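You operate a simulated robot arm through the tools that you are given. There is no shell and no other tool. Be economical: measure what you need, move in short steps, check, and stop when the job is done.

The job below is to be done with a simulated robot arm. You get a single attempt, and the scene is never put back.

JOB
Open the middle tool cabinet drawer, take the silver coil and put it in the inside of the middle tool cabinet drawer and shut the drawer again. Put the 150 head tube from the top of the grey tool cabinet on the shelf under the rack bench and the 130 head tube on the top of the rear-end stand. Pull the upper right drawer open. The order is free. Set down upright: head tube.

It is judged by the outcome, as a careful person would: the job done as asked, and still so three seconds after it is handed in. It fails if anything else is knocked over, pushed out of place, dropped, spilled or broken.

ROBOT AND FRAMES
A 6-joint arm with a two-finger parallel gripper on a trunk, on a base that drives. Base frame: it is fixed to the floor where the robot stands at the start and does not move with it; the origin is under the middle of the robot, x ahead of it, y to its left, z up. Lengths are in mm, angles in rad, forces in N, time in s.
With the tool pointing down near the work surface it reaches from about 320 to 700 mm from the robot's upright axis, wherever it stands. Its first joint turns from -2.897 to 2.897 rad. Places, roughly: inside of the middle tool cabinet drawer [700, 100, 400]; middle tool cabinet drawer [600, 100, 500]; shelf under the rack bench [800, -3400, 200]; silver coil (4x4x2 cm) [800, -1200, 800]; top of the rear-end stand [-1100, -1200, 900]; upper right drawer [-5600, -5400, 800]. Payload 4.1 kg.
Tool frame: the origin (TCP) lies between the finger pads and is the grasp point; the fingertips stand 23 mm ahead of it; z points along the fingers, y is the line along which they close. The gripper opens to 94 mm. The fingers are 38 mm wide and 10 mm thick; the gripper's body (54 by 96 mm) begins 39 mm behind the TCP.
Orientation is that of the tool frame in the base frame, as a unit quaternion [x, y, z, w]. With the fingers straight down and closing along the base's y, the tool's x points along the base's -x, its y along +y and its z along -z.

CONTROLS
- The arm moves only by the tool nudge_tool. Its argument "series" is a list of rows, each a list of 3 entries, a list of its own where there are three numbers: the shift along the tool's x, y, z in units of 100 mm (1.0 is 100 mm), then the turn, a rotation vector about the tool's x, y, z in units of 90 degrees (1.0 is 90 degrees), then the closure, from 0 (fully open) to 1 (shut). In form: [[[dx, dy, dz], [rx, ry, rz], fingers], ...]. A call has 1 to 8 rows; each row is the pose to reach, as a shift and turn from the pose commanded when the call began, along the tool's axes at that moment. A call with a number of a shift or a turn outside -1 to 1 is refused whole. A row lasts 0.2 s, in which the tool goes at most 50 mm and 0.15 rad; a call with a longer step from one row to the next is refused whole, and so is a gripper value outside its range. A pose out of reach is approached as far as the arm can. The call stops where the force on the tool passes 40 N (or 10 N more than at its start, if that is more) or the arm is blocked; 0.2 s more then pass. Each finger travels about 45 mm/s and halts on what it meets, pressing with about 39 N; the grip force reading is that of the motor and also rises with nothing between the fingers. The clock runs only during rows and for 0.2 s after the last one: add rows that repeat a pose to give the fingers time. The reply holds the time, the measured pose of the TCP, the force on the tool along the base axes, the opening and the grip force, in the units named above and with some noise, with the torque about the TCP (base axes, N m) and any sound that the robot's microphone picked up.
- Cameras (640 x 400 px; columns grow to the right, rows downward): "scene" is now at [15.4, 161.8, 1503.6]; the picture's right is [-0.06, -1.00, 0.00], its down [-0.76, 0.05, -0.65] and it looks along [0.64, -0.04, -0.76] (base axes); focal length 277 px, centre (320, 200). "wrist" rides on the gripper at [86, 16, -75] in the tool frame; the picture's right is [-0.18, 0.98, 0.00], its down [-0.58, -0.11, -0.81] and it looks along [-0.79, -0.15, 0.59] (tool axes); focal length 243 px, centre (320, 200). There is no depth. A picture from a camera that has moved, and an enlarged one, comes with that camera's place and axes in the base frame and with its lens.
- capture(camera): a new picture of that camera. It takes no simulated time.
- lift_body(by): slides the trunk up (or, below 0, down) by that many mm; the arm and the scene camera ride with it, the base frame stays. It gives what a move gives, with no picture.
- roll_base(legs): drives the robot by 1 to 6 legs, each [ahead, turn to the left] in mm and rad, along the robot's own axes; the way and the turn of a leg run together, so that a leg with both is an arc; at most 1500 mm and 3.142 rad a leg. The arm and the cameras ride along, it lands a little off, and it stops where it bumps. It gives what a move gives.
- aim_head(pan, tilt): turns the head with the scene camera to pan (to the left, within 2.705 rad either way) and tilt (down, from -0.506 to 1.204), counted from straight ahead of the robot. It gives what a move gives.
- enlarge(camera, box): a new picture of the part [left, top, right, bottom] of that camera's present view, enlarged. It takes no simulated time.
- finish_job(): hands the job in; it is judged then, once.

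Go step by step. Nothing tells you exact positions but the pictures and the camera data: compare them with the known pose of the tool, close in by small moves and look again before you grip or let go. The budget is 165 turns and 128 pictures, counting those below and the enlarged ones. Unless the task says otherwise, let go and move clear before handing in, and close with one line.

The tools are called after "Call:" by a JSON object that holds its "name" and its "arguments". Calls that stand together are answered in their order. nudge_tool: Moves the arm, as the interface text tells. Its arguments: {"type":"object","properties":{"series":{"type":"array","items":{"type":"array"}}},"required":["series"]} The other tools are called the same way: lift_body (by) slides the trunk up or down; roll_base (legs) drives the base; aim_head (pan, tilt) turns the head that bears the scene camera; capture (camera) takes a picture; enlarge (camera, box) takes an enlarged picture of a part of a camera's view; finish_job () hands the job in.

At the start:

```text
clock: 0.0
tool_pos: [407.3, 168.7, 1170.9]
ee_rot: [0.0, 1.0, 0.001, 0.0]
ft_force: [-0.6, 0.9, 0.1]
torque: [0.01, -0.02, 0.02]
opening: 93.9
grasp_force: 0.1
trunk travel left (down, up): [-475.0, 115.0]
robot x, y, heading: [-1.4, 1.8, -0.003]
head pan, tilt: [-0.063, 0.869]
```

scene: 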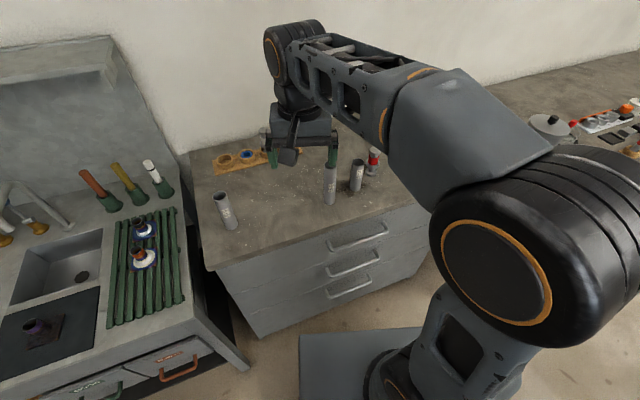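
wrist: 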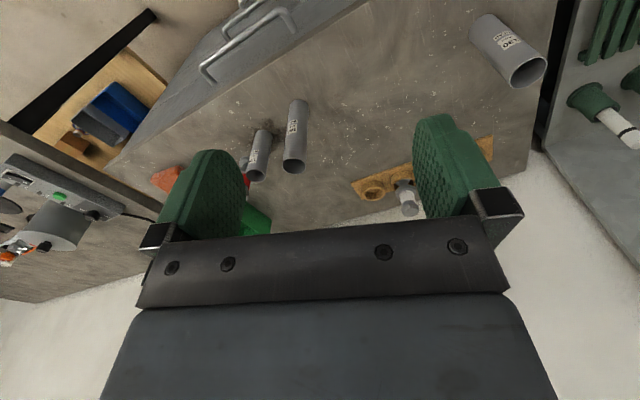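

I see a grey cabinet with three drawers ahead and head tubes on its top; I'll look closer at the labels and at the surroundings to the right.

Call:
{"name": "enlarge", "arguments": {"camera": "scene", "box": [190, 110, 430, 330]}}

Call:
{"name": "enlarge", "arguments": {"camera": "wrist", "box": [220, 0, 560, 220]}}

Call:
{"name": "aim_head", "arguments": {"pan": -0.9, "tilt": 0.6}}

```text
1.82 times, centred on (310, 220) of scene
camera zoom: at [15.4, 161.8, 1503.6], right [-0.06, -1.0, 0.0], down [-0.76, 0.05, -0.65], along [0.64, -0.04, -0.76], focal length 503 px, centre (338, 164)
```

zoom: 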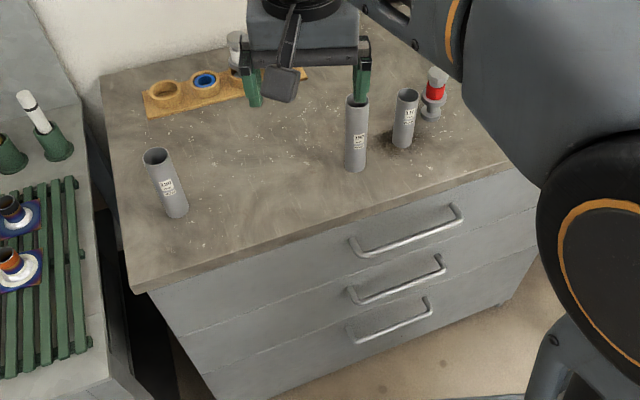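

```text
1.82 times, centred on (390, 110) of wrist
camera zoom: at [318.5, 185.8, 1245.9], right [0.18, 0.98, 0.0], down [0.58, -0.11, 0.81], along [0.79, -0.15, -0.59], focal length 441 px, centre (193, 364)
```

zoom: 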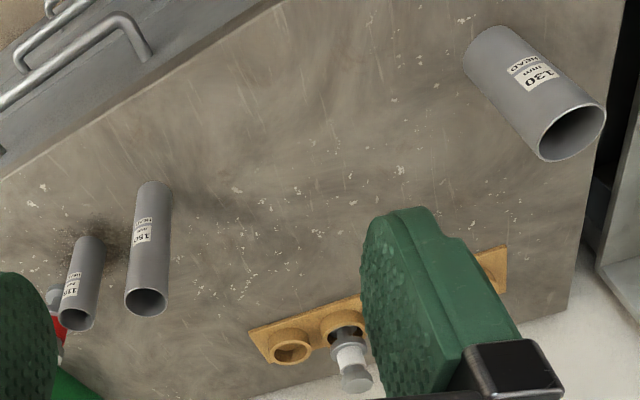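

```text
clock: 1.2
tool_pos: [406.1, 169.1, 1171.5]
ee_rot: [0.0, 1.0, 0.0, 0.0]
ft_force: [0.1, 1.2, 0.1]
torque: [0.0, -0.01, -0.01]
opening: 94.0
grasp_force: 0.1
trunk travel left (down, up): [-475.0, 115.0]
robot x, y, heading: [-2.6, 0.5, -0.007]
head pan, tilt: [-0.901, 0.6]
```

The left tube is the 130 one, the tall middle one is the 150. I survey the rest.

Call:
{"name": "capture", "arguments": {"camera": "scene"}}

Call:
{"name": "aim_head", "arguments": {"pan": -1.9, "tilt": 0.4}}

Call:
{"name": "capture", "arguments": {"camera": "scene"}}

Call:
{"name": "aim_head", "arguments": {"pan": -2.6, "tilt": 0.35}}

Call:
{"name": "capture", "arguments": {"camera": "scene"}}

```text
123 pictures are left
camera scene: at [-6.7, 97.4, 1526.0], right [-0.78, -0.62, 0.0], down [-0.35, 0.44, -0.82], along [0.51, -0.65, -0.57], focal length 277 px, centre (320, 200)
```

scene: 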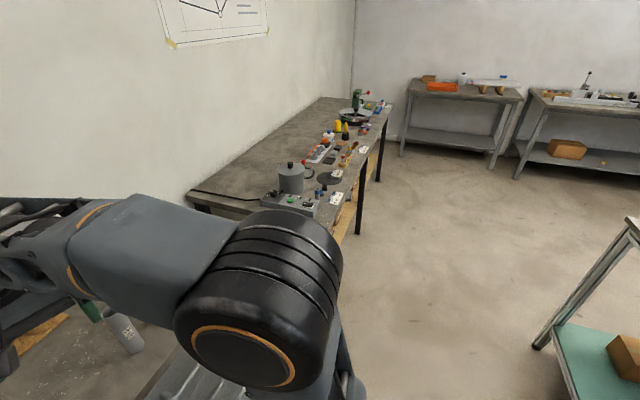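

```text
clock: 2.4
tool_pos: [406.6, 169.1, 1170.7]
ee_rot: [0.0, 1.0, 0.0, 0.0]
ft_force: [-0.5, -0.4, 0.2]
torque: [0.02, 0.0, 0.02]
opening: 94.0
grasp_force: 0.1
trunk travel left (down, up): [-475.0, 115.0]
robot x, y, heading: [1.6, 2.9, 0.002]
head pan, tilt: [-1.901, 0.4]
```

```text
122 pictures are left
camera scene: at [-91.6, 79.0, 1544.2], right [-0.95, 0.32, 0.0], down [0.13, 0.37, -0.92], along [-0.3, -0.87, -0.39], focal length 277 px, centre (320, 200)
```

scene: 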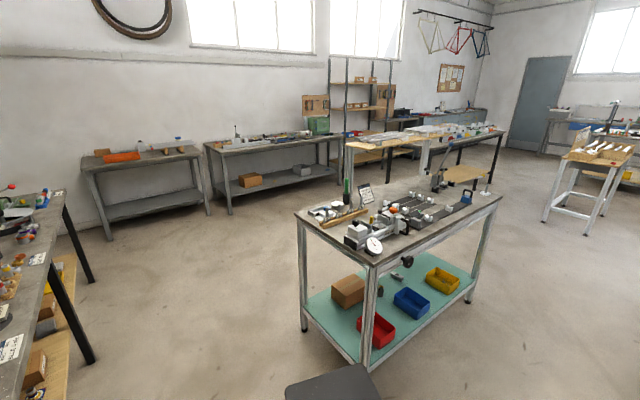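

```text
clock: 3.5
tool_pos: [406.7, 168.9, 1170.7]
ee_rot: [0.0, 1.0, 0.0, 0.0]
ft_force: [0.5, -0.7, 0.1]
torque: [-0.03, 0.02, 0.02]
opening: 94.2
grasp_force: 0.0
trunk travel left (down, up): [-475.0, 115.0]
robot x, y, heading: [-3.2, -0.5, -0.003]
head pan, tilt: [-2.601, 0.351]
```

```text
121 pictures are left
camera scene: at [-141.4, 118.6, 1548.8], right [-0.52, 0.86, 0.0], down [0.29, 0.18, -0.94], along [-0.8, -0.48, -0.34], focal length 277 px, centre (320, 200)
```

scene: 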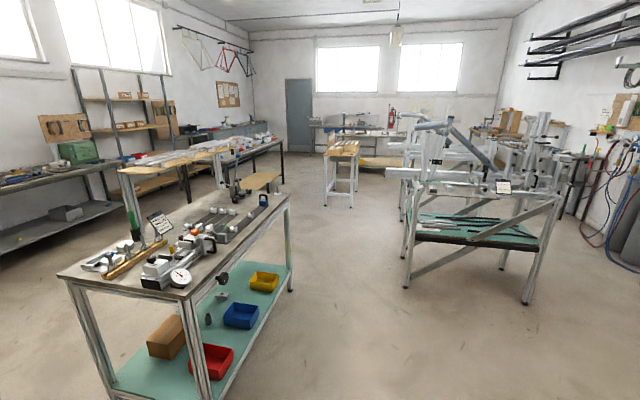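

The rack bench is the left far one with the empty shelf, the rear-end stand is the near gauge table behind me to the right. I check the space around the base and the drawers.

Call:
{"name": "aim_head", "arguments": {"pan": 0.3, "tilt": 1.2}}

Call:
{"name": "capture", "arguments": {"camera": "scene"}}

Call:
{"name": "aim_head", "arguments": {"pan": -0.4, "tilt": 1.2}}

Call:
{"name": "capture", "arguments": {"camera": "scene"}}

```text
clock: 6.0
tool_pos: [406.4, 168.6, 1171.1]
ee_rot: [0.001, 1.0, -0.001, -0.001]
ft_force: [0.6, 0.6, -0.1]
torque: [0.0, 0.0, -0.02]
opening: 94.1
grasp_force: 0.1
trunk travel left (down, up): [-475.0, 115.0]
robot x, y, heading: [0.1, 3.0, 0.003]
head pan, tilt: [0.3, 1.201]
```

```text
120 pictures are left
camera scene: at [-8.2, 183.1, 1481.4], right [0.3, -0.96, 0.0], down [-0.89, -0.28, -0.36], along [0.35, 0.11, -0.93], focal length 277 px, centre (320, 200)
```

scene: 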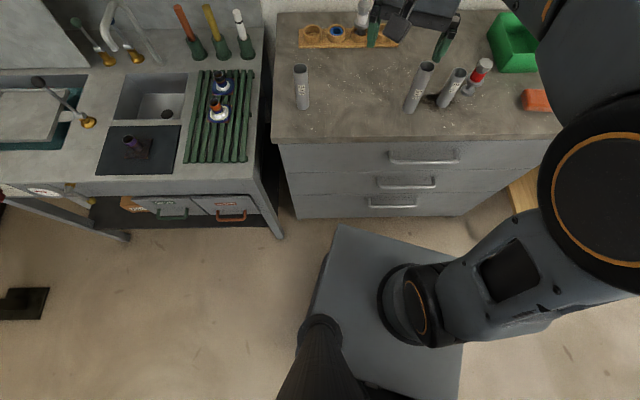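

```text
clock: 7.1
tool_pos: [406.7, 169.2, 1170.1]
ee_rot: [-0.001, 1.0, 0.001, 0.0]
ft_force: [0.0, 0.0, -0.7]
torque: [-0.01, 0.01, 0.02]
opening: 93.9
grasp_force: 0.0
trunk travel left (down, up): [-475.0, 115.0]
robot x, y, heading: [-0.7, -1.6, 0.002]
head pan, tilt: [-0.4, 1.201]
```

```text
119 pictures are left
camera scene: at [-10.1, 144.9, 1481.4], right [-0.39, -0.92, 0.0], down [-0.86, 0.36, -0.36], along [0.33, -0.14, -0.93], focal length 277 px, centre (320, 200)
```

scene: 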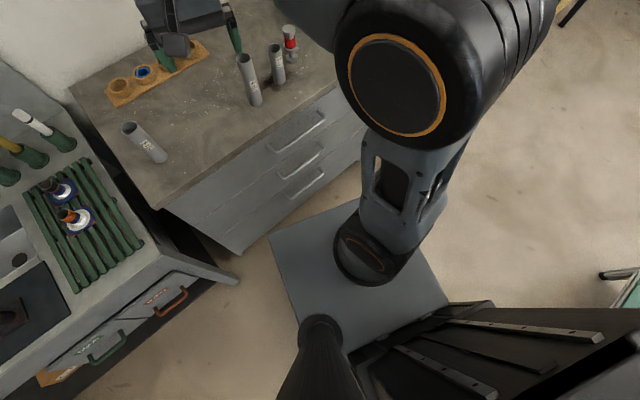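

The base plate is clear of the cabinet. I turn about 0.29 left to square up to it, then check the tubes.

Call:
{"name": "roll_base", "arguments": {"legs": [[0, 0.29]]}}

Call:
{"name": "aim_head", "arguments": {"pan": 0.0, "tilt": 0.9}}

Call:
{"name": "capture", "arguments": {"camera": "scene"}}

Call:
{"name": "capture", "arguments": {"camera": "wrist"}}

```text
clock: 8.5
tool_pos: [340.2, 280.5, 1171.2]
ee_rot: [-0.147, 0.989, -0.001, 0.001]
ft_force: [-0.1, 0.0, -0.3]
torque: [0.01, 0.02, 0.0]
opening: 93.9
grasp_force: 0.0
trunk travel left (down, up): [-475.0, 115.0]
robot x, y, heading: [-0.7, -2.4, 0.297]
head pan, tilt: [-0.4, 1.201]
```

```text
clock: 9.3
tool_pos: [340.1, 279.7, 1170.6]
ee_rot: [-0.147, 0.989, 0.0, 0.001]
ft_force: [-0.6, 0.2, -0.5]
torque: [0.0, -0.01, -0.03]
opening: 93.8
grasp_force: 0.1
trunk travel left (down, up): [-475.0, 115.0]
robot x, y, heading: [1.5, -3.1, 0.295]
head pan, tilt: [0.0, 0.901]
```

```text
118 pictures are left
camera scene: at [-35.3, 163.9, 1501.2], right [0.29, -0.96, 0.0], down [-0.75, -0.23, -0.62], along [0.59, 0.18, -0.78], focal length 277 px, centre (320, 200)
```

scene: 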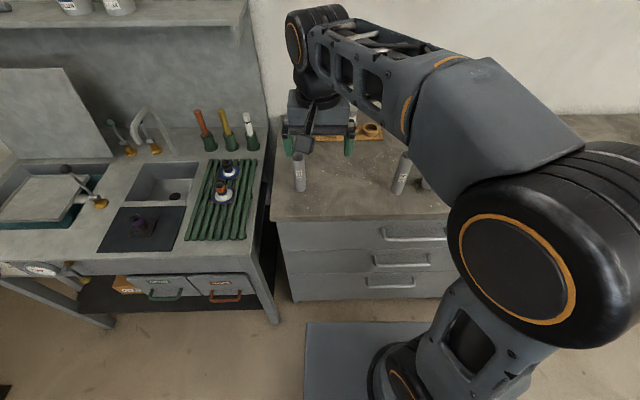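

```text
117 pictures are left
camera wrist: at [250.8, 271.1, 1245.9], right [-0.11, 0.99, 0.0], down [0.59, 0.07, 0.81], along [0.8, 0.09, -0.59], focal length 243 px, centre (320, 200)
```

wrist: 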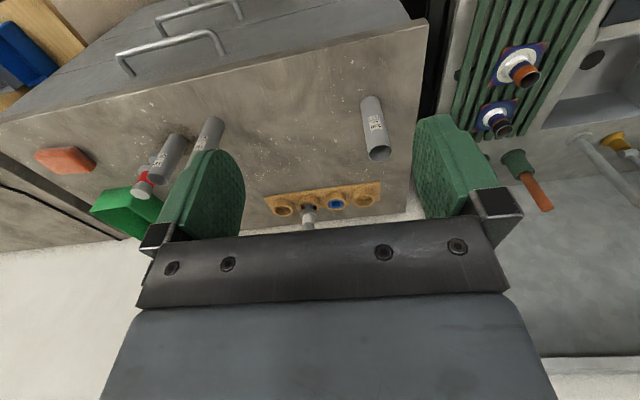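

I now square up to the cabinet; I'll move the tool toward the 130 tube (roughly [465, 380]).

Call:
{"name": "nudge_tool", "arguments": {"series": [[[-0.33, 0.18, 0], [0, 0, 0], 0], [[-0.66, 0.37, 0], [0, 0, 0], 0], [[-1.0, 0.56, 0], [0, 0, 0], 0]]}}

Call:
{"name": "capture", "arguments": {"camera": "wrist"}}

Call:
{"name": "capture", "arguments": {"camera": "scene"}}

```text
clock: 10.1
tool_pos: [419.1, 363.2, 1169.7]
ee_rot: [-0.147, 0.989, 0.0, 0.0]
ft_force: [0.1, 0.4, 0.4]
torque: [0.01, -0.02, -0.01]
opening: 93.9
grasp_force: 0.1
trunk travel left (down, up): [-475.0, 115.0]
robot x, y, heading: [-1.0, -1.0, 0.292]
head pan, tilt: [0.0, 0.901]
```

```text
116 pictures are left
camera wrist: at [329.7, 353.7, 1245.0], right [-0.11, 0.99, 0.0], down [0.59, 0.07, 0.81], along [0.8, 0.09, -0.59], focal length 243 px, centre (320, 200)
```

wrist: 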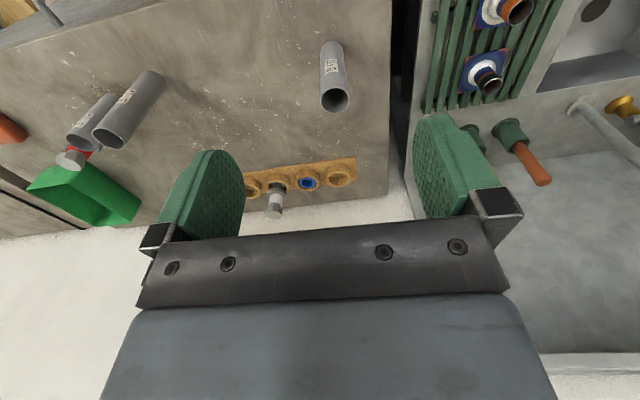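

```text
115 pictures are left
camera scene: at [-35.0, 164.3, 1501.2], right [0.29, -0.96, 0.0], down [-0.75, -0.23, -0.62], along [0.59, 0.18, -0.78], focal length 277 px, centre (320, 200)
```

scene: 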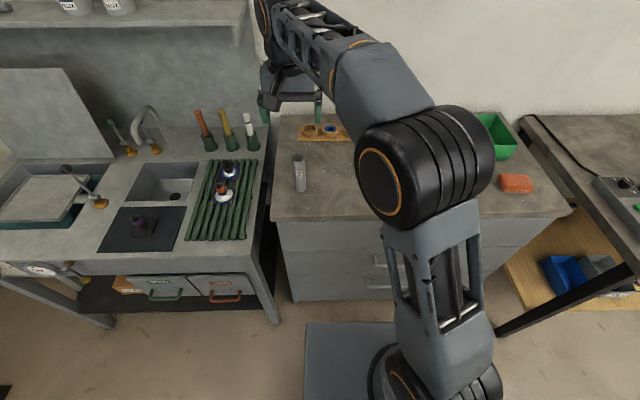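

The 130 tube's top is at about [490, 388, 974]. I go above it and partly down.

Call:
{"name": "nudge_tool", "arguments": {"series": [[[-0.38, 0.02, 0], [0, 0, 0], 0], [[-0.75, 0.035, 0], [0, 0, 0], 0], [[-0.75, 0.035, 0.5], [0, 0, 0], 0], [[-0.75, 0.035, 0.95], [0, 0, 0], 0]]}}

Call:
{"name": "capture", "arguments": {"camera": "wrist"}}

Call:
{"name": "capture", "arguments": {"camera": "scene"}}

```text
clock: 11.1
tool_pos: [491.1, 387.2, 1073.2]
ee_rot: [-0.147, 0.989, 0.0, 0.001]
ft_force: [-1.1, 0.0, 0.1]
torque: [0.01, 0.0, -0.05]
opening: 93.9
grasp_force: 0.0
trunk travel left (down, up): [-475.0, 115.0]
robot x, y, heading: [0.9, -0.4, 0.293]
head pan, tilt: [0.0, 0.901]
```

```text
114 pictures are left
camera wrist: at [401.2, 378.5, 1149.7], right [-0.11, 0.99, 0.0], down [0.59, 0.06, 0.81], along [0.8, 0.09, -0.59], focal length 243 px, centre (320, 200)
```

wrist: 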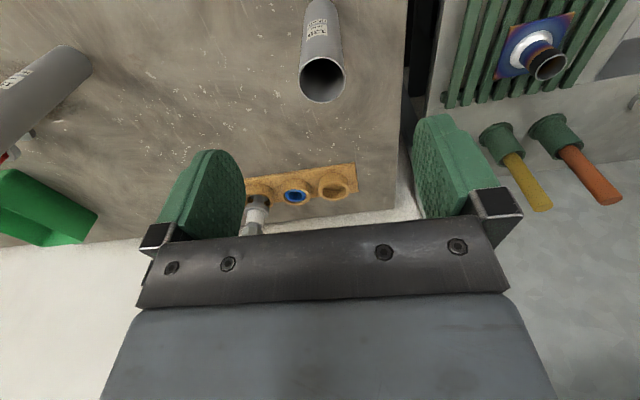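

```text
113 pictures are left
camera scene: at [-35.4, 163.8, 1501.3], right [0.29, -0.96, 0.0], down [-0.75, -0.23, -0.62], along [0.59, 0.18, -0.78], focal length 277 px, centre (320, 200)
```

scene: 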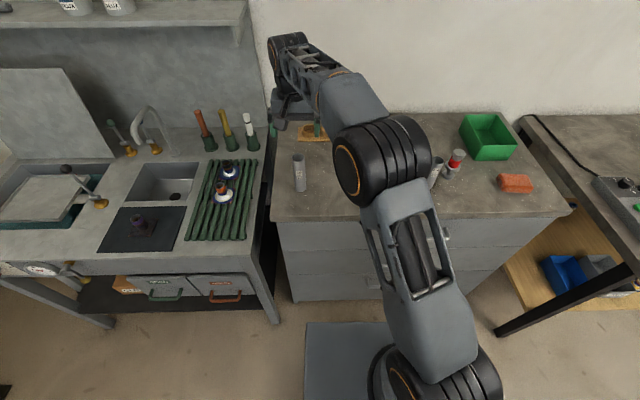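

Aligned. I descend around the tube.

Call:
{"name": "nudge_tool", "arguments": {"series": [[[0, 0.03, 0.45], [0, 0, 0], 0], [[0, 0.03, 0.9], [0, 0, 0], 0]]}}

Call:
{"name": "capture", "arguments": {"camera": "wrist"}}

```text
clock: 11.7
tool_pos: [490.8, 389.9, 985.5]
ee_rot: [-0.147, 0.989, 0.0, 0.0]
ft_force: [0.6, -0.3, -0.9]
torque: [-0.03, -0.05, 0.0]
opening: 93.5
grasp_force: 0.0
trunk travel left (down, up): [-475.0, 115.0]
robot x, y, heading: [-0.8, -2.1, 0.297]
head pan, tilt: [0.0, 0.901]
```

```text
112 pictures are left
camera wrist: at [401.4, 381.2, 1060.1], right [-0.11, 0.99, 0.0], down [0.59, 0.07, 0.81], along [0.8, 0.09, -0.59], focal length 243 px, centre (320, 200)
```

wrist: 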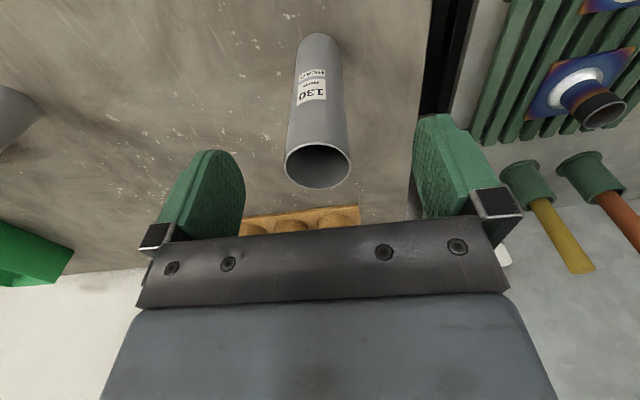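

Centred on it. I go down 40 mm more and close.

Call:
{"name": "nudge_tool", "arguments": {"series": [[[0, 0, 0.4], [0, 0, 0], 0], [[0, 0, 0.4], [0, 0, 0], 0.5], [[0, 0, 0.4], [0, 0, 0], 1], [[0, 0, 0.4], [0, 0, 0], 1], [[0, 0, 0.4], [0, 0, 0], 1], [[0, 0, 0.4], [0, 0, 0], 1]]}}

Call:
{"name": "capture", "arguments": {"camera": "wrist"}}

```text
clock: 13.1
tool_pos: [491.7, 391.1, 945.8]
ee_rot: [-0.147, 0.989, 0.0, 0.0]
ft_force: [0.7, 0.1, 0.0]
torque: [-0.06, -0.04, 0.03]
opening: 35.7
grasp_force: 38.7
trunk travel left (down, up): [-475.0, 115.0]
robot x, y, heading: [5.2, -3.5, 0.295]
head pan, tilt: [0.0, 0.901]
```

```text
111 pictures are left
camera wrist: at [401.8, 382.2, 1020.6], right [-0.11, 0.99, 0.0], down [0.59, 0.07, 0.81], along [0.8, 0.09, -0.59], focal length 243 px, centre (320, 200)
```

wrist: 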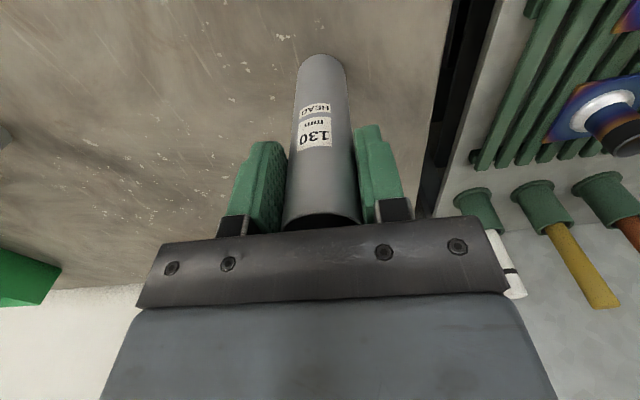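

Tube gripped (36 mm). I lift it and draw it in toward the robot.

Call:
{"name": "nudge_tool", "arguments": {"series": [[[0, 0, -0.4], [0, 0, 0], 1], [[0, 0, -0.8], [0, 0, 0], 1], [[0.15, 0, -1], [0, 0, 0], 1], [[0.6, 0, -1], [0, 0, 0], 1], [[1, 0, -1], [0, 0, 0], 1]]}}

Call:
{"name": "nudge_tool", "arguments": {"series": [[[0.25, 0, -0.4], [0, 0, 0], 1], [[0.5, 0, -0.8], [0, 0, 0], 1], [[0.6, 0, -1], [0, 0, 0], 1]]}}

Call:
{"name": "aim_head", "arguments": {"pan": -2.4, "tilt": 0.6}}

Call:
{"name": "capture", "arguments": {"camera": "scene"}}

```text
clock: 14.3
tool_pos: [393.0, 360.7, 1046.1]
ee_rot: [-0.147, 0.989, 0.0, 0.0]
ft_force: [-0.5, -0.1, -0.9]
torque: [0.02, -0.02, -0.01]
opening: 35.7
grasp_force: 39.4
trunk travel left (down, up): [-475.0, 115.0]
robot x, y, heading: [1.2, 2.7, 0.29]
head pan, tilt: [0.0, 0.901]
```

```text
clock: 15.1
tool_pos: [337.4, 342.9, 1145.9]
ee_rot: [-0.147, 0.989, 0.0, -0.001]
ft_force: [-0.1, 0.0, -1.6]
torque: [-0.01, 0.0, 0.0]
opening: 35.9
grasp_force: 39.1
trunk travel left (down, up): [-475.0, 115.0]
robot x, y, heading: [-2.4, 0.4, 0.292]
head pan, tilt: [0.0, 0.901]
```

```text
clock: 17.3
tool_pos: [336.5, 344.0, 1144.3]
ee_rot: [-0.146, 0.989, 0.0, 0.0]
ft_force: [0.6, 0.3, -1.5]
torque: [0.01, 0.01, -0.04]
opening: 35.7
grasp_force: 39.2
trunk travel left (down, up): [-475.0, 115.0]
robot x, y, heading: [-1.7, -1.8, 0.292]
head pan, tilt: [-2.4, 0.6]
```

```text
110 pictures are left
camera scene: at [-152.3, 65.9, 1526.0], right [-0.86, 0.51, 0.0], down [0.29, 0.49, -0.83], along [-0.42, -0.71, -0.56], focal length 277 px, centre (320, 200)
```

scene: 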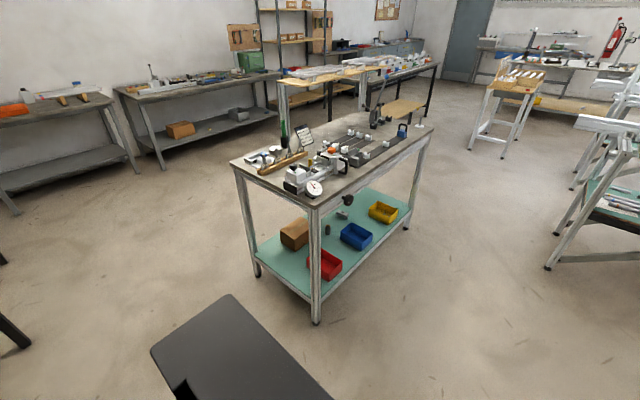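

I zoom on the stand top to find a free spot.

Call:
{"name": "enlarge", "arguments": {"camera": "scene", "box": [225, 85, 445, 215]}}

```text
2.91 times, centred on (335, 150) of scene
camera zoom: at [-152.3, 65.9, 1526.0], right [-0.86, 0.51, 0.0], down [0.29, 0.49, -0.83], along [-0.42, -0.71, -0.56], focal length 805 px, centre (276, 346)
```

zoom: 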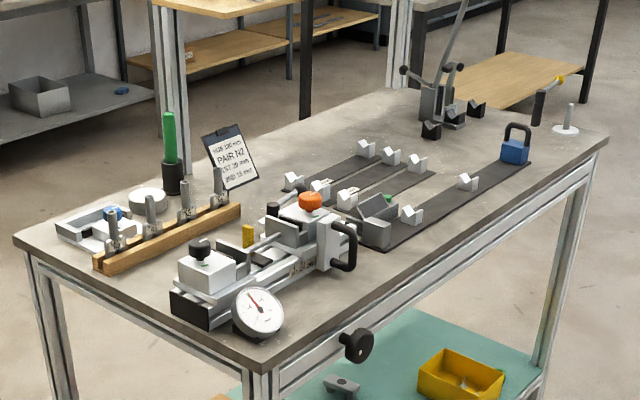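

A free spot is at the far end of the stand's top, between the blue lock and the small knob. I first centre the tool in front of the robot, then back along the stand.

Call:
{"name": "nudge_tool", "arguments": {"series": [[[0, -0.33, 0], [0, 0, 0], 1], [[0, -0.66, 0], [0, 0, 0], 1], [[0, -1, 0], [0, 0, 0], 1]]}}

Call:
{"name": "nudge_tool", "arguments": {"series": [[[0, -0.33, 0], [0, 0, 0], 1], [[0, -0.66, 0], [0, 0, 0], 1], [[0, -1, 0], [0, 0, 0], 1]]}}

Call:
{"name": "roll_base", "arguments": {"legs": [[-1400, 0]]}}

Call:
{"name": "capture", "arguments": {"camera": "scene"}}

```text
clock: 18.1
tool_pos: [365.6, 248.0, 1144.3]
ee_rot: [-0.147, 0.989, 0.0, 0.0]
ft_force: [0.2, -0.4, -0.8]
torque: [-0.01, 0.02, 0.01]
opening: 36.1
grasp_force: 39.2
trunk travel left (down, up): [-475.0, 115.0]
robot x, y, heading: [1.6, -3.1, 0.295]
head pan, tilt: [-2.4, 0.6]
```

```text
clock: 18.9
tool_pos: [395.2, 152.7, 1147.3]
ee_rot: [-0.148, 0.989, 0.0, 0.0]
ft_force: [-0.7, 0.0, -1.3]
torque: [0.02, 0.02, -0.01]
opening: 35.9
grasp_force: 38.8
trunk travel left (down, up): [-475.0, 115.0]
robot x, y, heading: [0.7, -0.5, 0.296]
head pan, tilt: [-2.4, 0.6]
```

```text
clock: 25.9
tool_pos: [-941.0, -263.9, 1145.7]
ee_rot: [-0.165, 0.986, 0.001, -0.001]
ft_force: [-0.1, 0.0, -0.8]
torque: [-0.02, 0.01, -0.05]
opening: 35.8
grasp_force: 38.9
trunk travel left (down, up): [-475.0, 115.0]
robot x, y, heading: [-1330.2, -433.3, 0.334]
head pan, tilt: [-2.4, 0.6]
```

```text
108 pictures are left
camera scene: at [-1484.7, -371.1, 1526.0], right [-0.88, 0.48, 0.0], down [0.27, 0.5, -0.83], along [-0.39, -0.73, -0.56], focal length 277 px, centre (320, 200)
```

scene: 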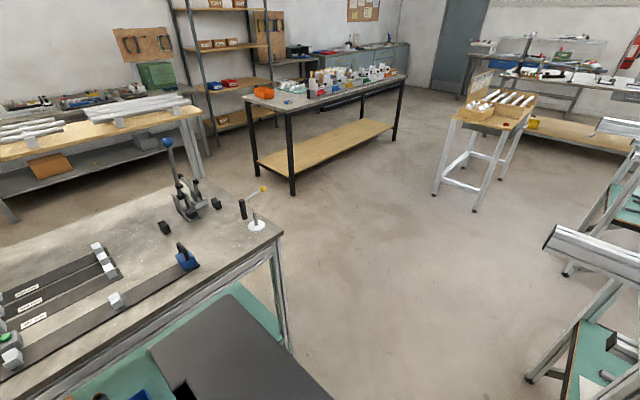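

The free spot I choose on the stand is about [-1525, -1085]. I drive to face it squarely.

Call:
{"name": "roll_base", "arguments": {"legs": [[0, -0.19], [-416, 0], [0, -0.7]]}}

Call:
{"name": "aim_head", "arguments": {"pan": -0.5, "tilt": 1.0}}

Call:
{"name": "capture", "arguments": {"camera": "scene"}}

```text
clock: 31.1
tool_pos: [-1368.1, -689.3, 1145.3]
ee_rot: [0.275, 0.961, 0.0, 0.0]
ft_force: [0.1, 0.1, -1.1]
torque: [0.02, 0.01, -0.01]
opening: 35.7
grasp_force: 39.2
trunk travel left (down, up): [-475.0, 115.0]
robot x, y, heading: [-1743.6, -488.7, -0.562]
head pan, tilt: [-2.4, 0.6]
```

```text
clock: 32.9
tool_pos: [-1367.3, -689.6, 1145.6]
ee_rot: [0.275, 0.961, 0.0, 0.0]
ft_force: [0.2, -0.2, -1.0]
torque: [0.04, 0.0, 0.02]
opening: 36.1
grasp_force: 38.7
trunk travel left (down, up): [-475.0, 115.0]
robot x, y, heading: [-1743.6, -489.0, -0.562]
head pan, tilt: [-0.499, 1.0]
```

```text
107 pictures are left
camera scene: at [-1672.5, -378.8, 1494.0], right [-0.87, -0.49, 0.0], down [-0.41, 0.73, -0.54], along [0.27, -0.47, -0.84], focal length 277 px, centre (320, 200)
```

scene: 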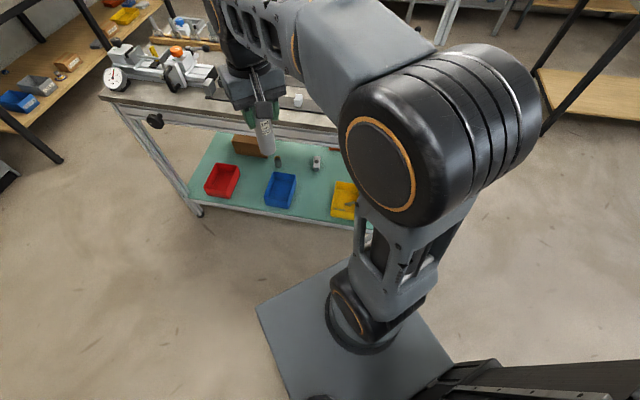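

Clear space; I complete the turn to face the stand.

Call:
{"name": "roll_base", "arguments": {"legs": [[0, -0.71]]}}

Call:
{"name": "aim_head", "arguments": {"pan": 0.0, "tilt": 0.9}}

Call:
{"name": "capture", "arguments": {"camera": "scene"}}

Call:
{"name": "capture", "arguments": {"camera": "wrist"}}

```text
clock: 35.2
tool_pos: [-1584.9, -884.2, 1145.0]
ee_rot: [0.589, 0.808, 0.001, 0.0]
ft_force: [0.0, 0.9, -1.1]
torque: [0.0, 0.02, -0.03]
opening: 35.8
grasp_force: 39.2
trunk travel left (down, up): [-475.0, 115.0]
robot x, y, heading: [-1745.0, -490.0, -1.264]
head pan, tilt: [-0.499, 1.0]
```

```text
clock: 36.1
tool_pos: [-1585.5, -885.1, 1146.4]
ee_rot: [0.59, 0.807, -0.001, -0.001]
ft_force: [0.0, 0.0, -1.1]
torque: [0.02, -0.01, 0.02]
opening: 35.9
grasp_force: 39.3
trunk travel left (down, up): [-475.0, 115.0]
robot x, y, heading: [-1741.2, -491.3, -1.262]
head pan, tilt: [0.0, 0.901]
```

```text
106 pictures are left
camera scene: at [-1580.8, -455.3, 1501.2], right [-0.95, -0.3, 0.0], down [-0.24, 0.75, -0.62], along [0.19, -0.59, -0.78], focal length 277 px, centre (320, 200)
```

scene: 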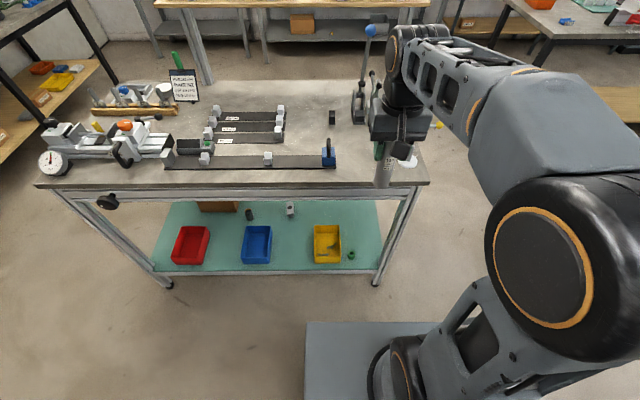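

```text
105 pictures are left
camera wrist: at [-1597.6, -795.9, 1220.8], right [0.99, 0.12, 0.0], down [0.07, -0.59, 0.81], along [0.1, -0.8, -0.59], focal length 243 px, centre (320, 200)
```

wrist: 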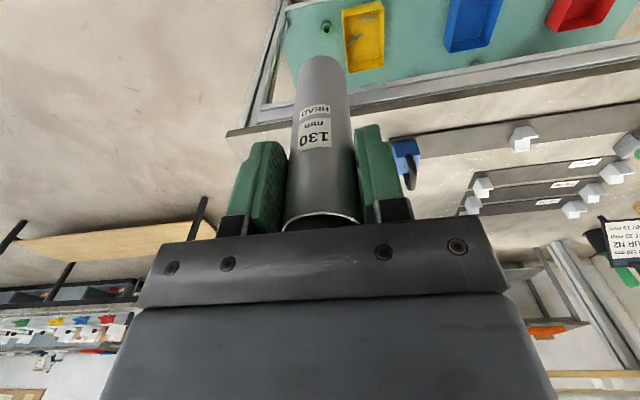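

I extend over the free spot at about [-1535, -1060].

Call:
{"name": "nudge_tool", "arguments": {"series": [[[-0.3, -0.02, 0], [0, 0, 0], 1], [[-0.6, -0.04, 0], [0, 0, 0], 1], [[-0.95, -0.05, 0], [0, 0, 0], 1]]}}

Call:
{"name": "nudge_tool", "arguments": {"series": [[[-0.3, 0, 0], [0, 0, 0], 1], [[-0.6, 0, 0], [0, 0, 0], 1], [[-0.85, 0, 0.2], [0, 0, 0], 1], [[-0.85, 0, 0.6], [0, 0, 0], 1]]}}

Call:
{"name": "capture", "arguments": {"camera": "scene"}}

Call:
{"name": "capture", "arguments": {"camera": "wrist"}}

```text
clock: 37.0
tool_pos: [-1561.9, -976.3, 1145.7]
ee_rot: [0.59, 0.807, 0.0, 0.0]
ft_force: [-1.2, 0.0, -0.9]
torque: [0.01, -0.01, -0.04]
opening: 36.1
grasp_force: 39.7
trunk travel left (down, up): [-475.0, 115.0]
robot x, y, heading: [-1743.2, -491.5, -1.264]
head pan, tilt: [0.0, 0.901]
```

```text
clock: 38.0
tool_pos: [-1534.4, -1056.2, 1085.6]
ee_rot: [0.59, 0.808, 0.0, 0.0]
ft_force: [-0.7, -0.6, -1.6]
torque: [0.01, 0.0, -0.02]
opening: 35.9
grasp_force: 39.0
trunk travel left (down, up): [-475.0, 115.0]
robot x, y, heading: [-1740.0, -493.4, -1.263]
head pan, tilt: [0.0, 0.901]
```

```text
104 pictures are left
camera scene: at [-1580.6, -455.6, 1501.2], right [-0.95, -0.3, 0.0], down [-0.24, 0.75, -0.62], along [0.19, -0.59, -0.78], focal length 277 px, centre (320, 200)
```

scene: 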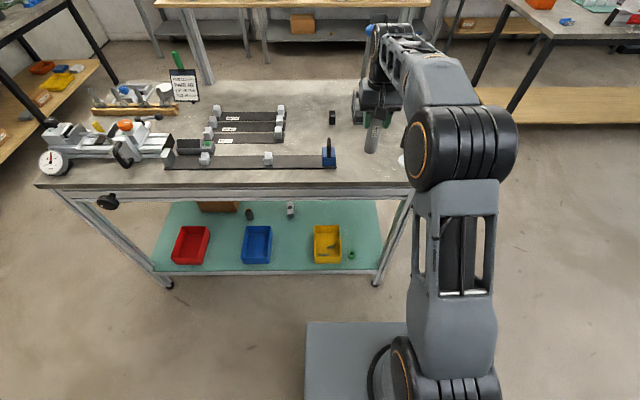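

```text
103 pictures are left
camera wrist: at [-1547.6, -968.3, 1160.8], right [0.99, 0.12, 0.0], down [0.07, -0.59, 0.81], along [0.1, -0.8, -0.59], focal length 243 px, centre (320, 200)
```

wrist: 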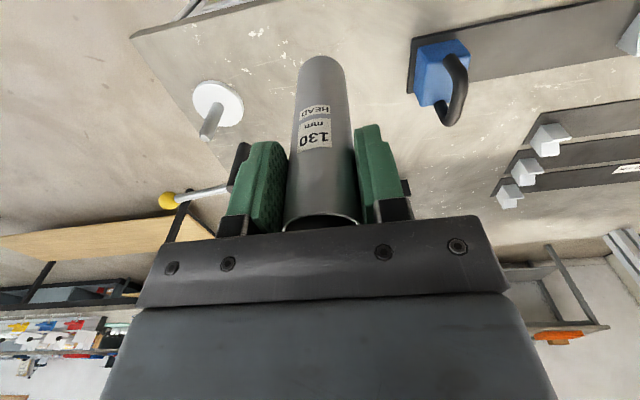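

Clear of the lock and the knob. I lower step by step.

Call:
{"name": "nudge_tool", "arguments": {"series": [[[0, 0, 0.3], [0, 0, 0], 1], [[0, 0, 0.55], [0, 0, 0], 1]]}}

Call:
{"name": "capture", "arguments": {"camera": "wrist"}}

Call:
{"name": "enlarge", "arguments": {"camera": "scene", "box": [280, 80, 440, 200]}}

```text
clock: 38.5
tool_pos: [-1535.0, -1056.6, 1032.3]
ee_rot: [0.59, 0.807, 0.0, 0.001]
ft_force: [-0.3, -0.5, -1.6]
torque: [0.03, -0.02, -0.01]
opening: 35.8
grasp_force: 39.3
trunk travel left (down, up): [-475.0, 115.0]
robot x, y, heading: [-1743.2, -493.0, -1.262]
head pan, tilt: [0.0, 0.901]
```

```text
102 pictures are left
camera wrist: at [-1547.4, -968.4, 1106.5], right [0.99, 0.12, 0.0], down [0.07, -0.59, 0.81], along [0.1, -0.8, -0.59], focal length 243 px, centre (320, 200)
```

wrist: 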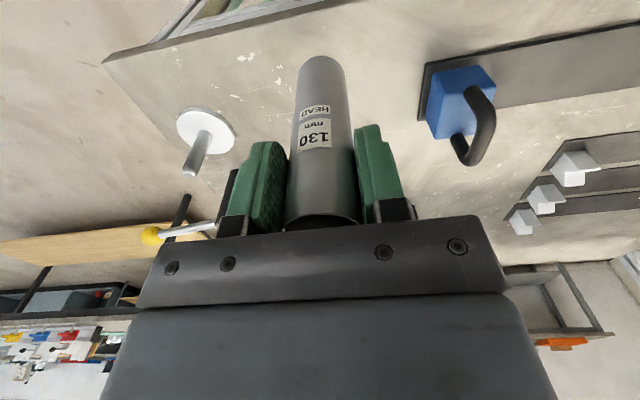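

```text
3.33 times, centred on (360, 140) of scene
camera zoom: at [-1580.6, -455.6, 1501.2], right [-0.95, -0.3, 0.0], down [-0.24, 0.75, -0.62], along [0.19, -0.59, -0.78], focal length 922 px, centre (187, 400)
```

zoom: 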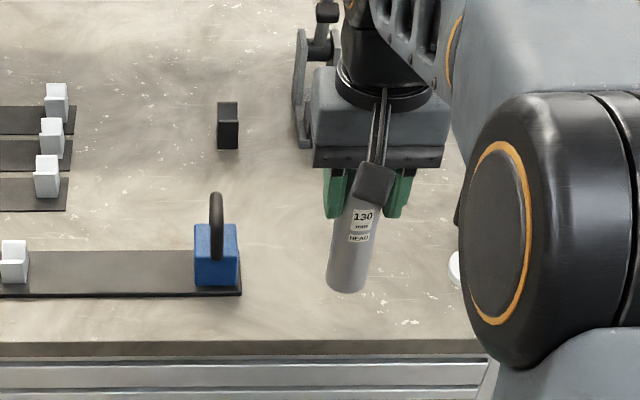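

The tube's foot is about 20–40 mm above the top. I lower gently and watch the force.

Call:
{"name": "nudge_tool", "arguments": {"series": [[[0, 0, 0.07], [0, 0, 0], 1], [[0, 0, 0.14], [0, 0, 0], 1], [[0, 0, 0.2], [0, 0, 0], 1]]}}

Call:
{"name": "enlarge", "arguments": {"camera": "scene", "box": [320, 110, 420, 190]}}

```text
clock: 39.4
tool_pos: [-1533.7, -1056.8, 1011.5]
ee_rot: [0.59, 0.807, 0.0, -0.001]
ft_force: [-0.8, -0.6, -1.9]
torque: [0.01, -0.02, -0.04]
opening: 35.8
grasp_force: 38.7
trunk travel left (down, up): [-475.0, 115.0]
robot x, y, heading: [-1740.2, -490.8, -1.264]
head pan, tilt: [0.0, 0.901]
```

```text
5.00 times, centred on (370, 150) of scene
camera zoom: at [-1580.7, -455.3, 1501.2], right [-0.95, -0.3, 0.0], down [-0.24, 0.75, -0.62], along [0.19, -0.59, -0.78], focal length 1384 px, centre (70, 450)
```

zoom: 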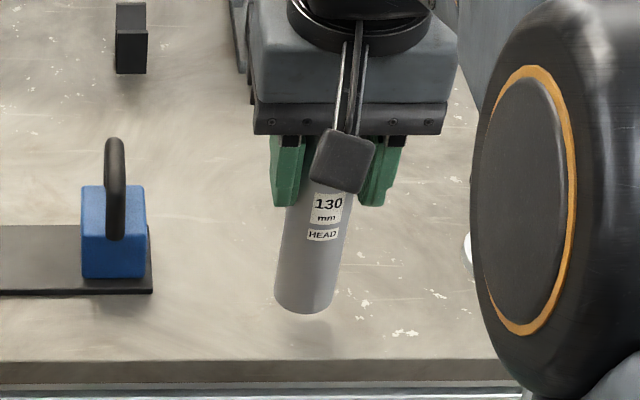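

Very near; I lower in 5 mm steps until contact shows.

Call:
{"name": "nudge_tool", "arguments": {"series": [[[0, 0, 0.04], [0, 0, 0], 1], [[0, 0, 0.08], [0, 0, 0], 1], [[0, 0, 0.12], [0, 0, 0], 1]]}}

Call:
{"name": "enlarge", "arguments": {"camera": "scene", "box": [320, 110, 420, 190]}}

```text
clock: 40.1
tool_pos: [-1535.9, -1057.4, 998.1]
ee_rot: [0.59, 0.808, 0.002, -0.001]
ft_force: [0.2, -0.3, -0.8]
torque: [-0.02, 0.01, -0.01]
opening: 35.9
grasp_force: 38.7
trunk travel left (down, up): [-475.0, 115.0]
robot x, y, heading: [-1743.1, -489.4, -1.265]
head pan, tilt: [0.0, 0.901]
```

```text
5.00 times, centred on (370, 150) of scene
camera zoom: at [-1580.7, -455.4, 1501.2], right [-0.95, -0.3, 0.0], down [-0.24, 0.75, -0.62], along [0.19, -0.59, -0.78], focal length 1384 px, centre (70, 450)
```

zoom: 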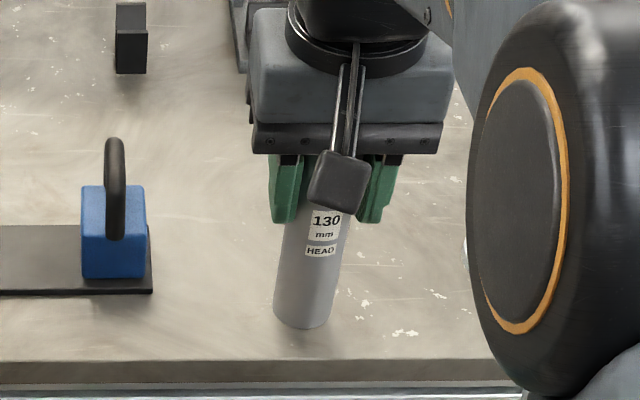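

Call:
{"name": "nudge_tool", "arguments": {"series": [[[0, 0, 0.04], [0, 0, 0], 1], [[0, 0, 0.08], [0, 0, 0], 1]]}}

Call:
{"name": "enlarge", "arguments": {"camera": "scene", "box": [320, 110, 420, 190]}}

```text
clock: 40.8
tool_pos: [-1535.0, -1057.6, 990.1]
ee_rot: [0.59, 0.807, 0.0, 0.0]
ft_force: [-0.1, -1.0, -1.5]
torque: [0.02, -0.02, 0.02]
opening: 35.9
grasp_force: 39.3
trunk travel left (down, up): [-475.0, 115.0]
robot x, y, heading: [-1741.4, -489.2, -1.259]
head pan, tilt: [0.0, 0.901]
```

```text
5.00 times, centred on (370, 150) of scene
camera zoom: at [-1580.7, -455.4, 1501.2], right [-0.95, -0.3, 0.0], down [-0.24, 0.75, -0.62], along [0.19, -0.59, -0.78], focal length 1384 px, centre (70, 450)
```

zoom: 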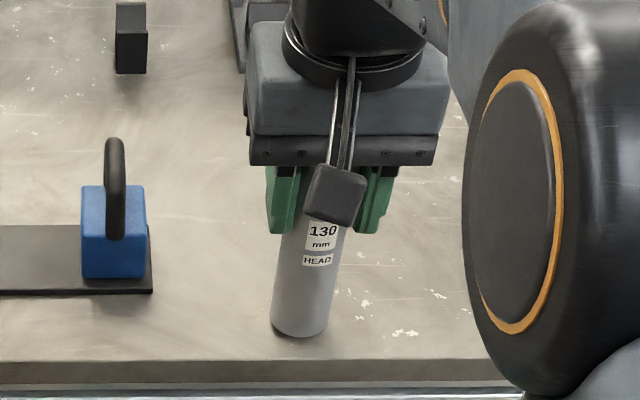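

Call:
{"name": "nudge_tool", "arguments": {"series": [[[0, 0, 0.03], [0, 0, 0], 1], [[0, 0, 0.06], [0, 0, 0], 1], [[0, 0, 0.09], [0, 0, 0], 1]]}}

Call:
{"name": "enlarge", "arguments": {"camera": "scene", "box": [320, 110, 420, 190]}}

```text
clock: 41.5
tool_pos: [-1534.3, -1055.9, 984.9]
ee_rot: [0.59, 0.807, -0.002, 0.003]
ft_force: [0.5, 1.8, 23.8]
torque: [0.44, -0.1, 0.0]
opening: 36.0
grasp_force: 39.2
trunk travel left (down, up): [-475.0, 115.0]
robot x, y, heading: [-1741.5, -492.1, -1.26]
head pan, tilt: [0.0, 0.901]
```

```text
5.00 times, centred on (370, 150) of scene
camera zoom: at [-1581.5, -453.0, 1501.8], right [-0.95, -0.3, 0.0], down [-0.24, 0.75, -0.62], along [0.19, -0.59, -0.78], focal length 1384 px, centre (70, 450)
```

zoom: 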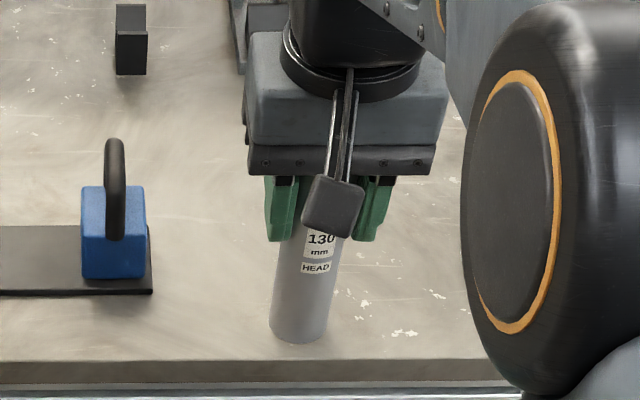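

Contact at about 24 N. I ease off 3 mm and open.

Call:
{"name": "nudge_tool", "arguments": {"series": [[[0, 0, -0.03], [0, 0, 0], 1], [[0, 0, -0.03], [0, 0, 0], 0.6], [[0, 0, -0.03], [0, 0, 0], 0.3], [[0, 0, -0.03], [0, 0, 0], 0], [[0, 0, -0.03], [0, 0, 0], 0], [[0, 0, -0.03], [0, 0, 0], 0]]}}

Call:
{"name": "capture", "arguments": {"camera": "wrist"}}

```text
clock: 43.0
tool_pos: [-1534.7, -1056.3, 985.5]
ee_rot: [0.59, 0.807, 0.0, 0.0]
ft_force: [-0.8, -0.1, 0.5]
torque: [-0.03, 0.0, -0.01]
opening: 93.9
grasp_force: 0.0
trunk travel left (down, up): [-475.0, 115.0]
robot x, y, heading: [-1740.0, -492.6, -1.261]
head pan, tilt: [0.0, 0.901]
```

```text
96 pictures are left
camera wrist: at [-1547.3, -968.2, 1060.1], right [0.99, 0.12, 0.0], down [0.07, -0.59, 0.81], along [0.1, -0.8, -0.59], focal length 243 px, centre (320, 200)
```

wrist: 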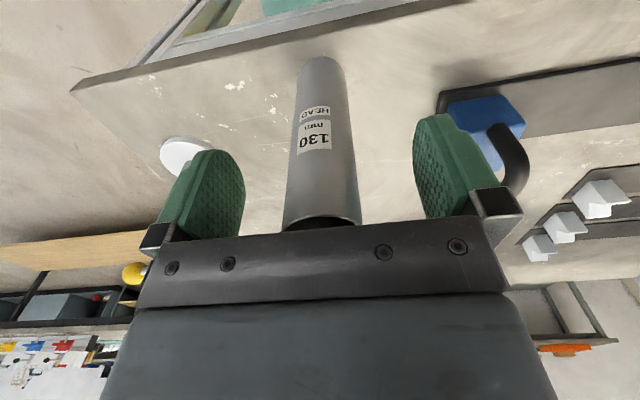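

The tube stands free. I rise straight up, then retract.

Call:
{"name": "nudge_tool", "arguments": {"series": [[[0, 0, -0.3], [0, 0, 0], 0], [[0, 0, -0.65], [0, 0, 0], 0], [[0, 0, -1], [0, 0, 0], 0]]}}

Call:
{"name": "nudge_tool", "arguments": {"series": [[[0, 0, -0.4], [0, 0, 0], 0], [[0.2, 0, -0.7], [0, 0, 0], 0], [[0.6, 0, -0.8], [0, 0, 0], 0], [[1, 0, -0.8], [0, 0, 0], 0]]}}

Call:
{"name": "nudge_tool", "arguments": {"series": [[[0.4, 0, 0], [0, 0, 0], 0], [[0.8, 0, 0], [0, 0, 0], 0]]}}

Call:
{"name": "capture", "arguments": {"camera": "scene"}}

```text
clock: 43.8
tool_pos: [-1533.5, -1057.5, 1086.8]
ee_rot: [0.59, 0.808, 0.0, 0.0]
ft_force: [0.1, -0.3, 0.7]
torque: [-0.01, -0.01, 0.0]
opening: 94.0
grasp_force: 0.0
trunk travel left (down, up): [-475.0, 115.0]
robot x, y, heading: [-1742.1, -495.9, -1.265]
head pan, tilt: [0.0, 0.901]
```

```text
clock: 44.8
tool_pos: [-1565.2, -961.4, 1165.6]
ee_rot: [0.589, 0.808, 0.0, 0.0]
ft_force: [-0.4, 0.3, -0.8]
torque: [0.03, 0.03, 0.0]
opening: 94.1
grasp_force: 0.0
trunk travel left (down, up): [-475.0, 115.0]
robot x, y, heading: [-1745.5, -491.5, -1.262]
head pan, tilt: [0.0, 0.901]
```

```text
clock: 45.4
tool_pos: [-1590.1, -885.8, 1164.7]
ee_rot: [0.59, 0.808, 0.0, -0.001]
ft_force: [0.3, 0.6, -0.8]
torque: [-0.02, 0.03, -0.01]
opening: 94.2
grasp_force: 0.1
trunk travel left (down, up): [-475.0, 115.0]
robot x, y, heading: [-1740.2, -491.8, -1.259]
head pan, tilt: [0.0, 0.901]
```

```text
95 pictures are left
camera scene: at [-1581.1, -454.4, 1501.2], right [-0.95, -0.3, 0.0], down [-0.24, 0.75, -0.62], along [0.19, -0.59, -0.78], focal length 277 px, centre (320, 200)
```

scene: 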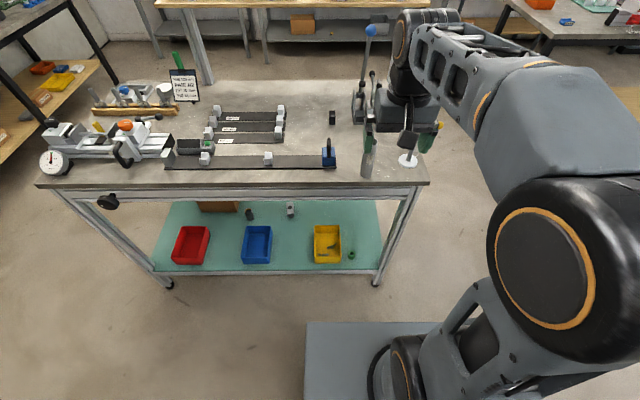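

The 130 tube stands upright. Now I drive back to the cabinet for the 150 tube.

Call:
{"name": "roll_base", "arguments": {"legs": [[0, 1.535], [1400, 0]]}}

Call:
{"name": "capture", "arguments": {"camera": "scene"}}

```text
clock: 56.1
tool_pos: [45.9, -31.6, 1162.8]
ee_rot: [-0.114, 0.993, 0.0, 0.0]
ft_force: [0.1, -0.1, 0.1]
torque: [-0.03, 0.0, 0.02]
opening: 94.1
grasp_force: 0.0
trunk travel left (down, up): [-475.0, 115.0]
robot x, y, heading: [-361.9, -148.9, 0.225]
head pan, tilt: [0.0, 0.901]
```

```text
94 pictures are left
camera scene: at [-384.3, 15.6, 1501.2], right [0.23, -0.97, 0.0], down [-0.76, -0.18, -0.62], along [0.61, 0.14, -0.78], focal length 277 px, centre (320, 200)
```

scene: 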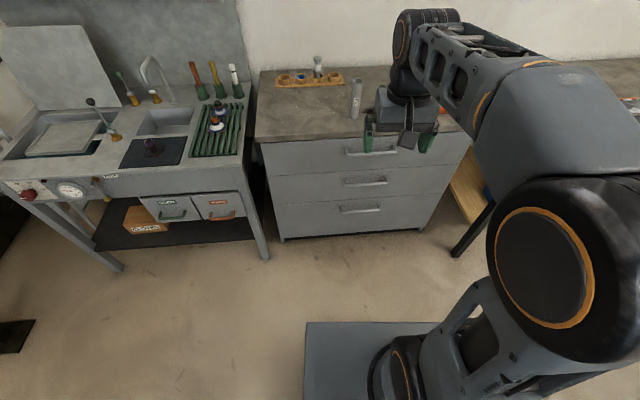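

The 150 tube's foot is at about [565, 97, 844]. I finish the approach.

Call:
{"name": "roll_base", "arguments": {"legs": [[0, 0.16], [365, 0], [0, -0.09]]}}

Call:
{"name": "capture", "arguments": {"camera": "wrist"}}

Call:
{"name": "capture", "arguments": {"camera": "scene"}}

```text
clock: 59.6
tool_pos: [375.3, 132.2, 1164.5]
ee_rot: [-0.146, 0.989, 0.0, 0.0]
ft_force: [0.6, 0.0, 0.1]
torque: [0.02, 0.0, 0.0]
opening: 94.2
grasp_force: 0.0
trunk travel left (down, up): [-475.0, 115.0]
robot x, y, heading: [-24.6, -13.6, 0.294]
head pan, tilt: [0.0, 0.901]
```

```text
93 pictures are left
camera wrist: at [286.3, 123.7, 1239.3], right [-0.11, 0.99, 0.0], down [0.59, 0.06, 0.81], along [0.8, 0.09, -0.59], focal length 243 px, centre (320, 200)
```

wrist: 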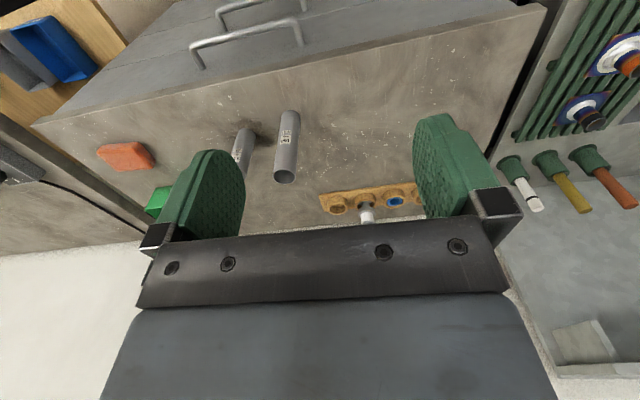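

```text
92 pictures are left
camera scene: at [-57.8, 150.5, 1501.2], right [0.29, -0.96, 0.0], down [-0.75, -0.23, -0.62], along [0.59, 0.18, -0.78], focal length 277 px, centre (320, 200)
```

scene: 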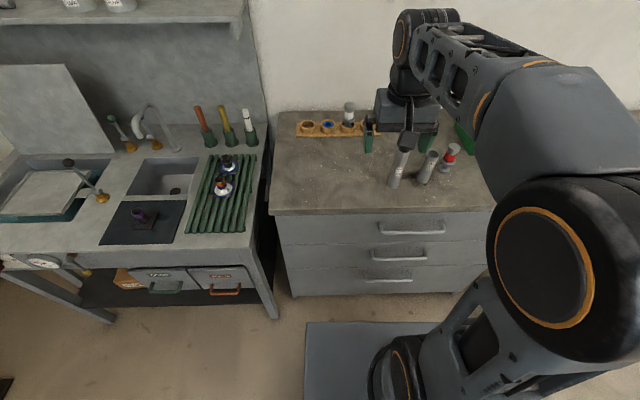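

The 150 tube stands at about [565, 101]. For the low shelf I'll hold it with the gripper tilted 45°, so I tilt first while shifting sideways.

Call:
{"name": "nudge_tool", "arguments": {"series": [[[-0.1, -0.17, 0], [0, -0.085, 0], 0], [[-0.2, -0.34, 0], [0, -0.17, 0], 0], [[-0.3, -0.5, 0], [0, -0.255, 0], 0], [[-0.4, -0.67, 0], [0, -0.34, 0], 0], [[-0.5, -0.85, 0], [0, -0.42, 0], 0], [[-0.5, -0.85, 0.1], [0, -0.5, 0], 0]]}}

Call:
{"name": "capture", "arguments": {"camera": "wrist"}}

Call:
{"name": "capture", "arguments": {"camera": "scene"}}

```text
clock: 61.0
tool_pos: [448.9, 65.5, 1155.0]
ee_rot: [-0.135, 0.914, 0.056, 0.379]
ft_force: [0.8, 1.1, -1.1]
torque: [0.0, -0.01, 0.01]
opening: 93.7
grasp_force: 0.0
trunk travel left (down, up): [-475.0, 115.0]
robot x, y, heading: [-23.3, -13.7, 0.291]
head pan, tilt: [0.0, 0.901]
```

```text
91 pictures are left
camera wrist: at [333.7, 49.1, 1146.7], right [-0.16, 0.98, 0.13], down [-0.12, -0.15, 0.98], along [0.98, 0.14, 0.14], focal length 243 px, centre (320, 200)
```

wrist: 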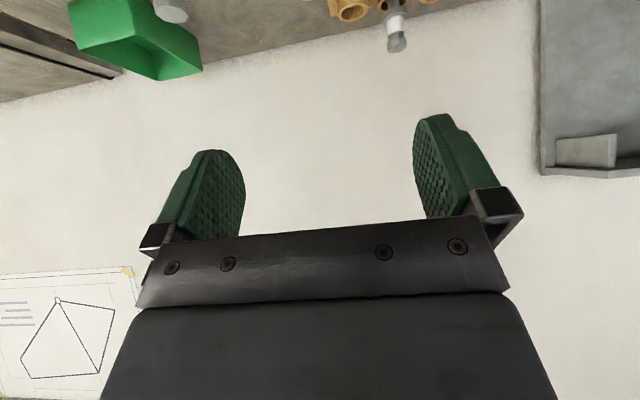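

```text
90 pictures are left
camera scene: at [-57.7, 150.5, 1501.3], right [0.29, -0.96, 0.0], down [-0.75, -0.23, -0.62], along [0.59, 0.18, -0.78], focal length 277 px, centre (320, 200)
```

scene: 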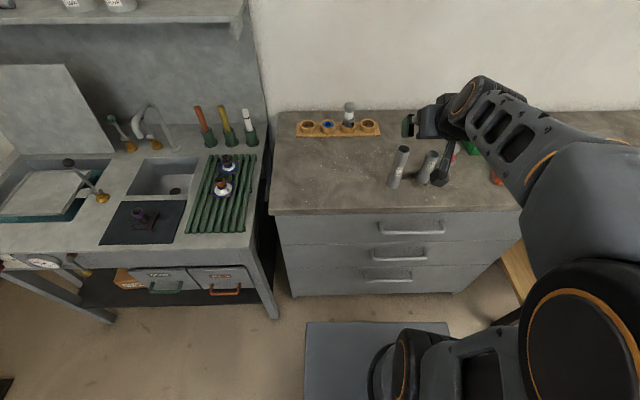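

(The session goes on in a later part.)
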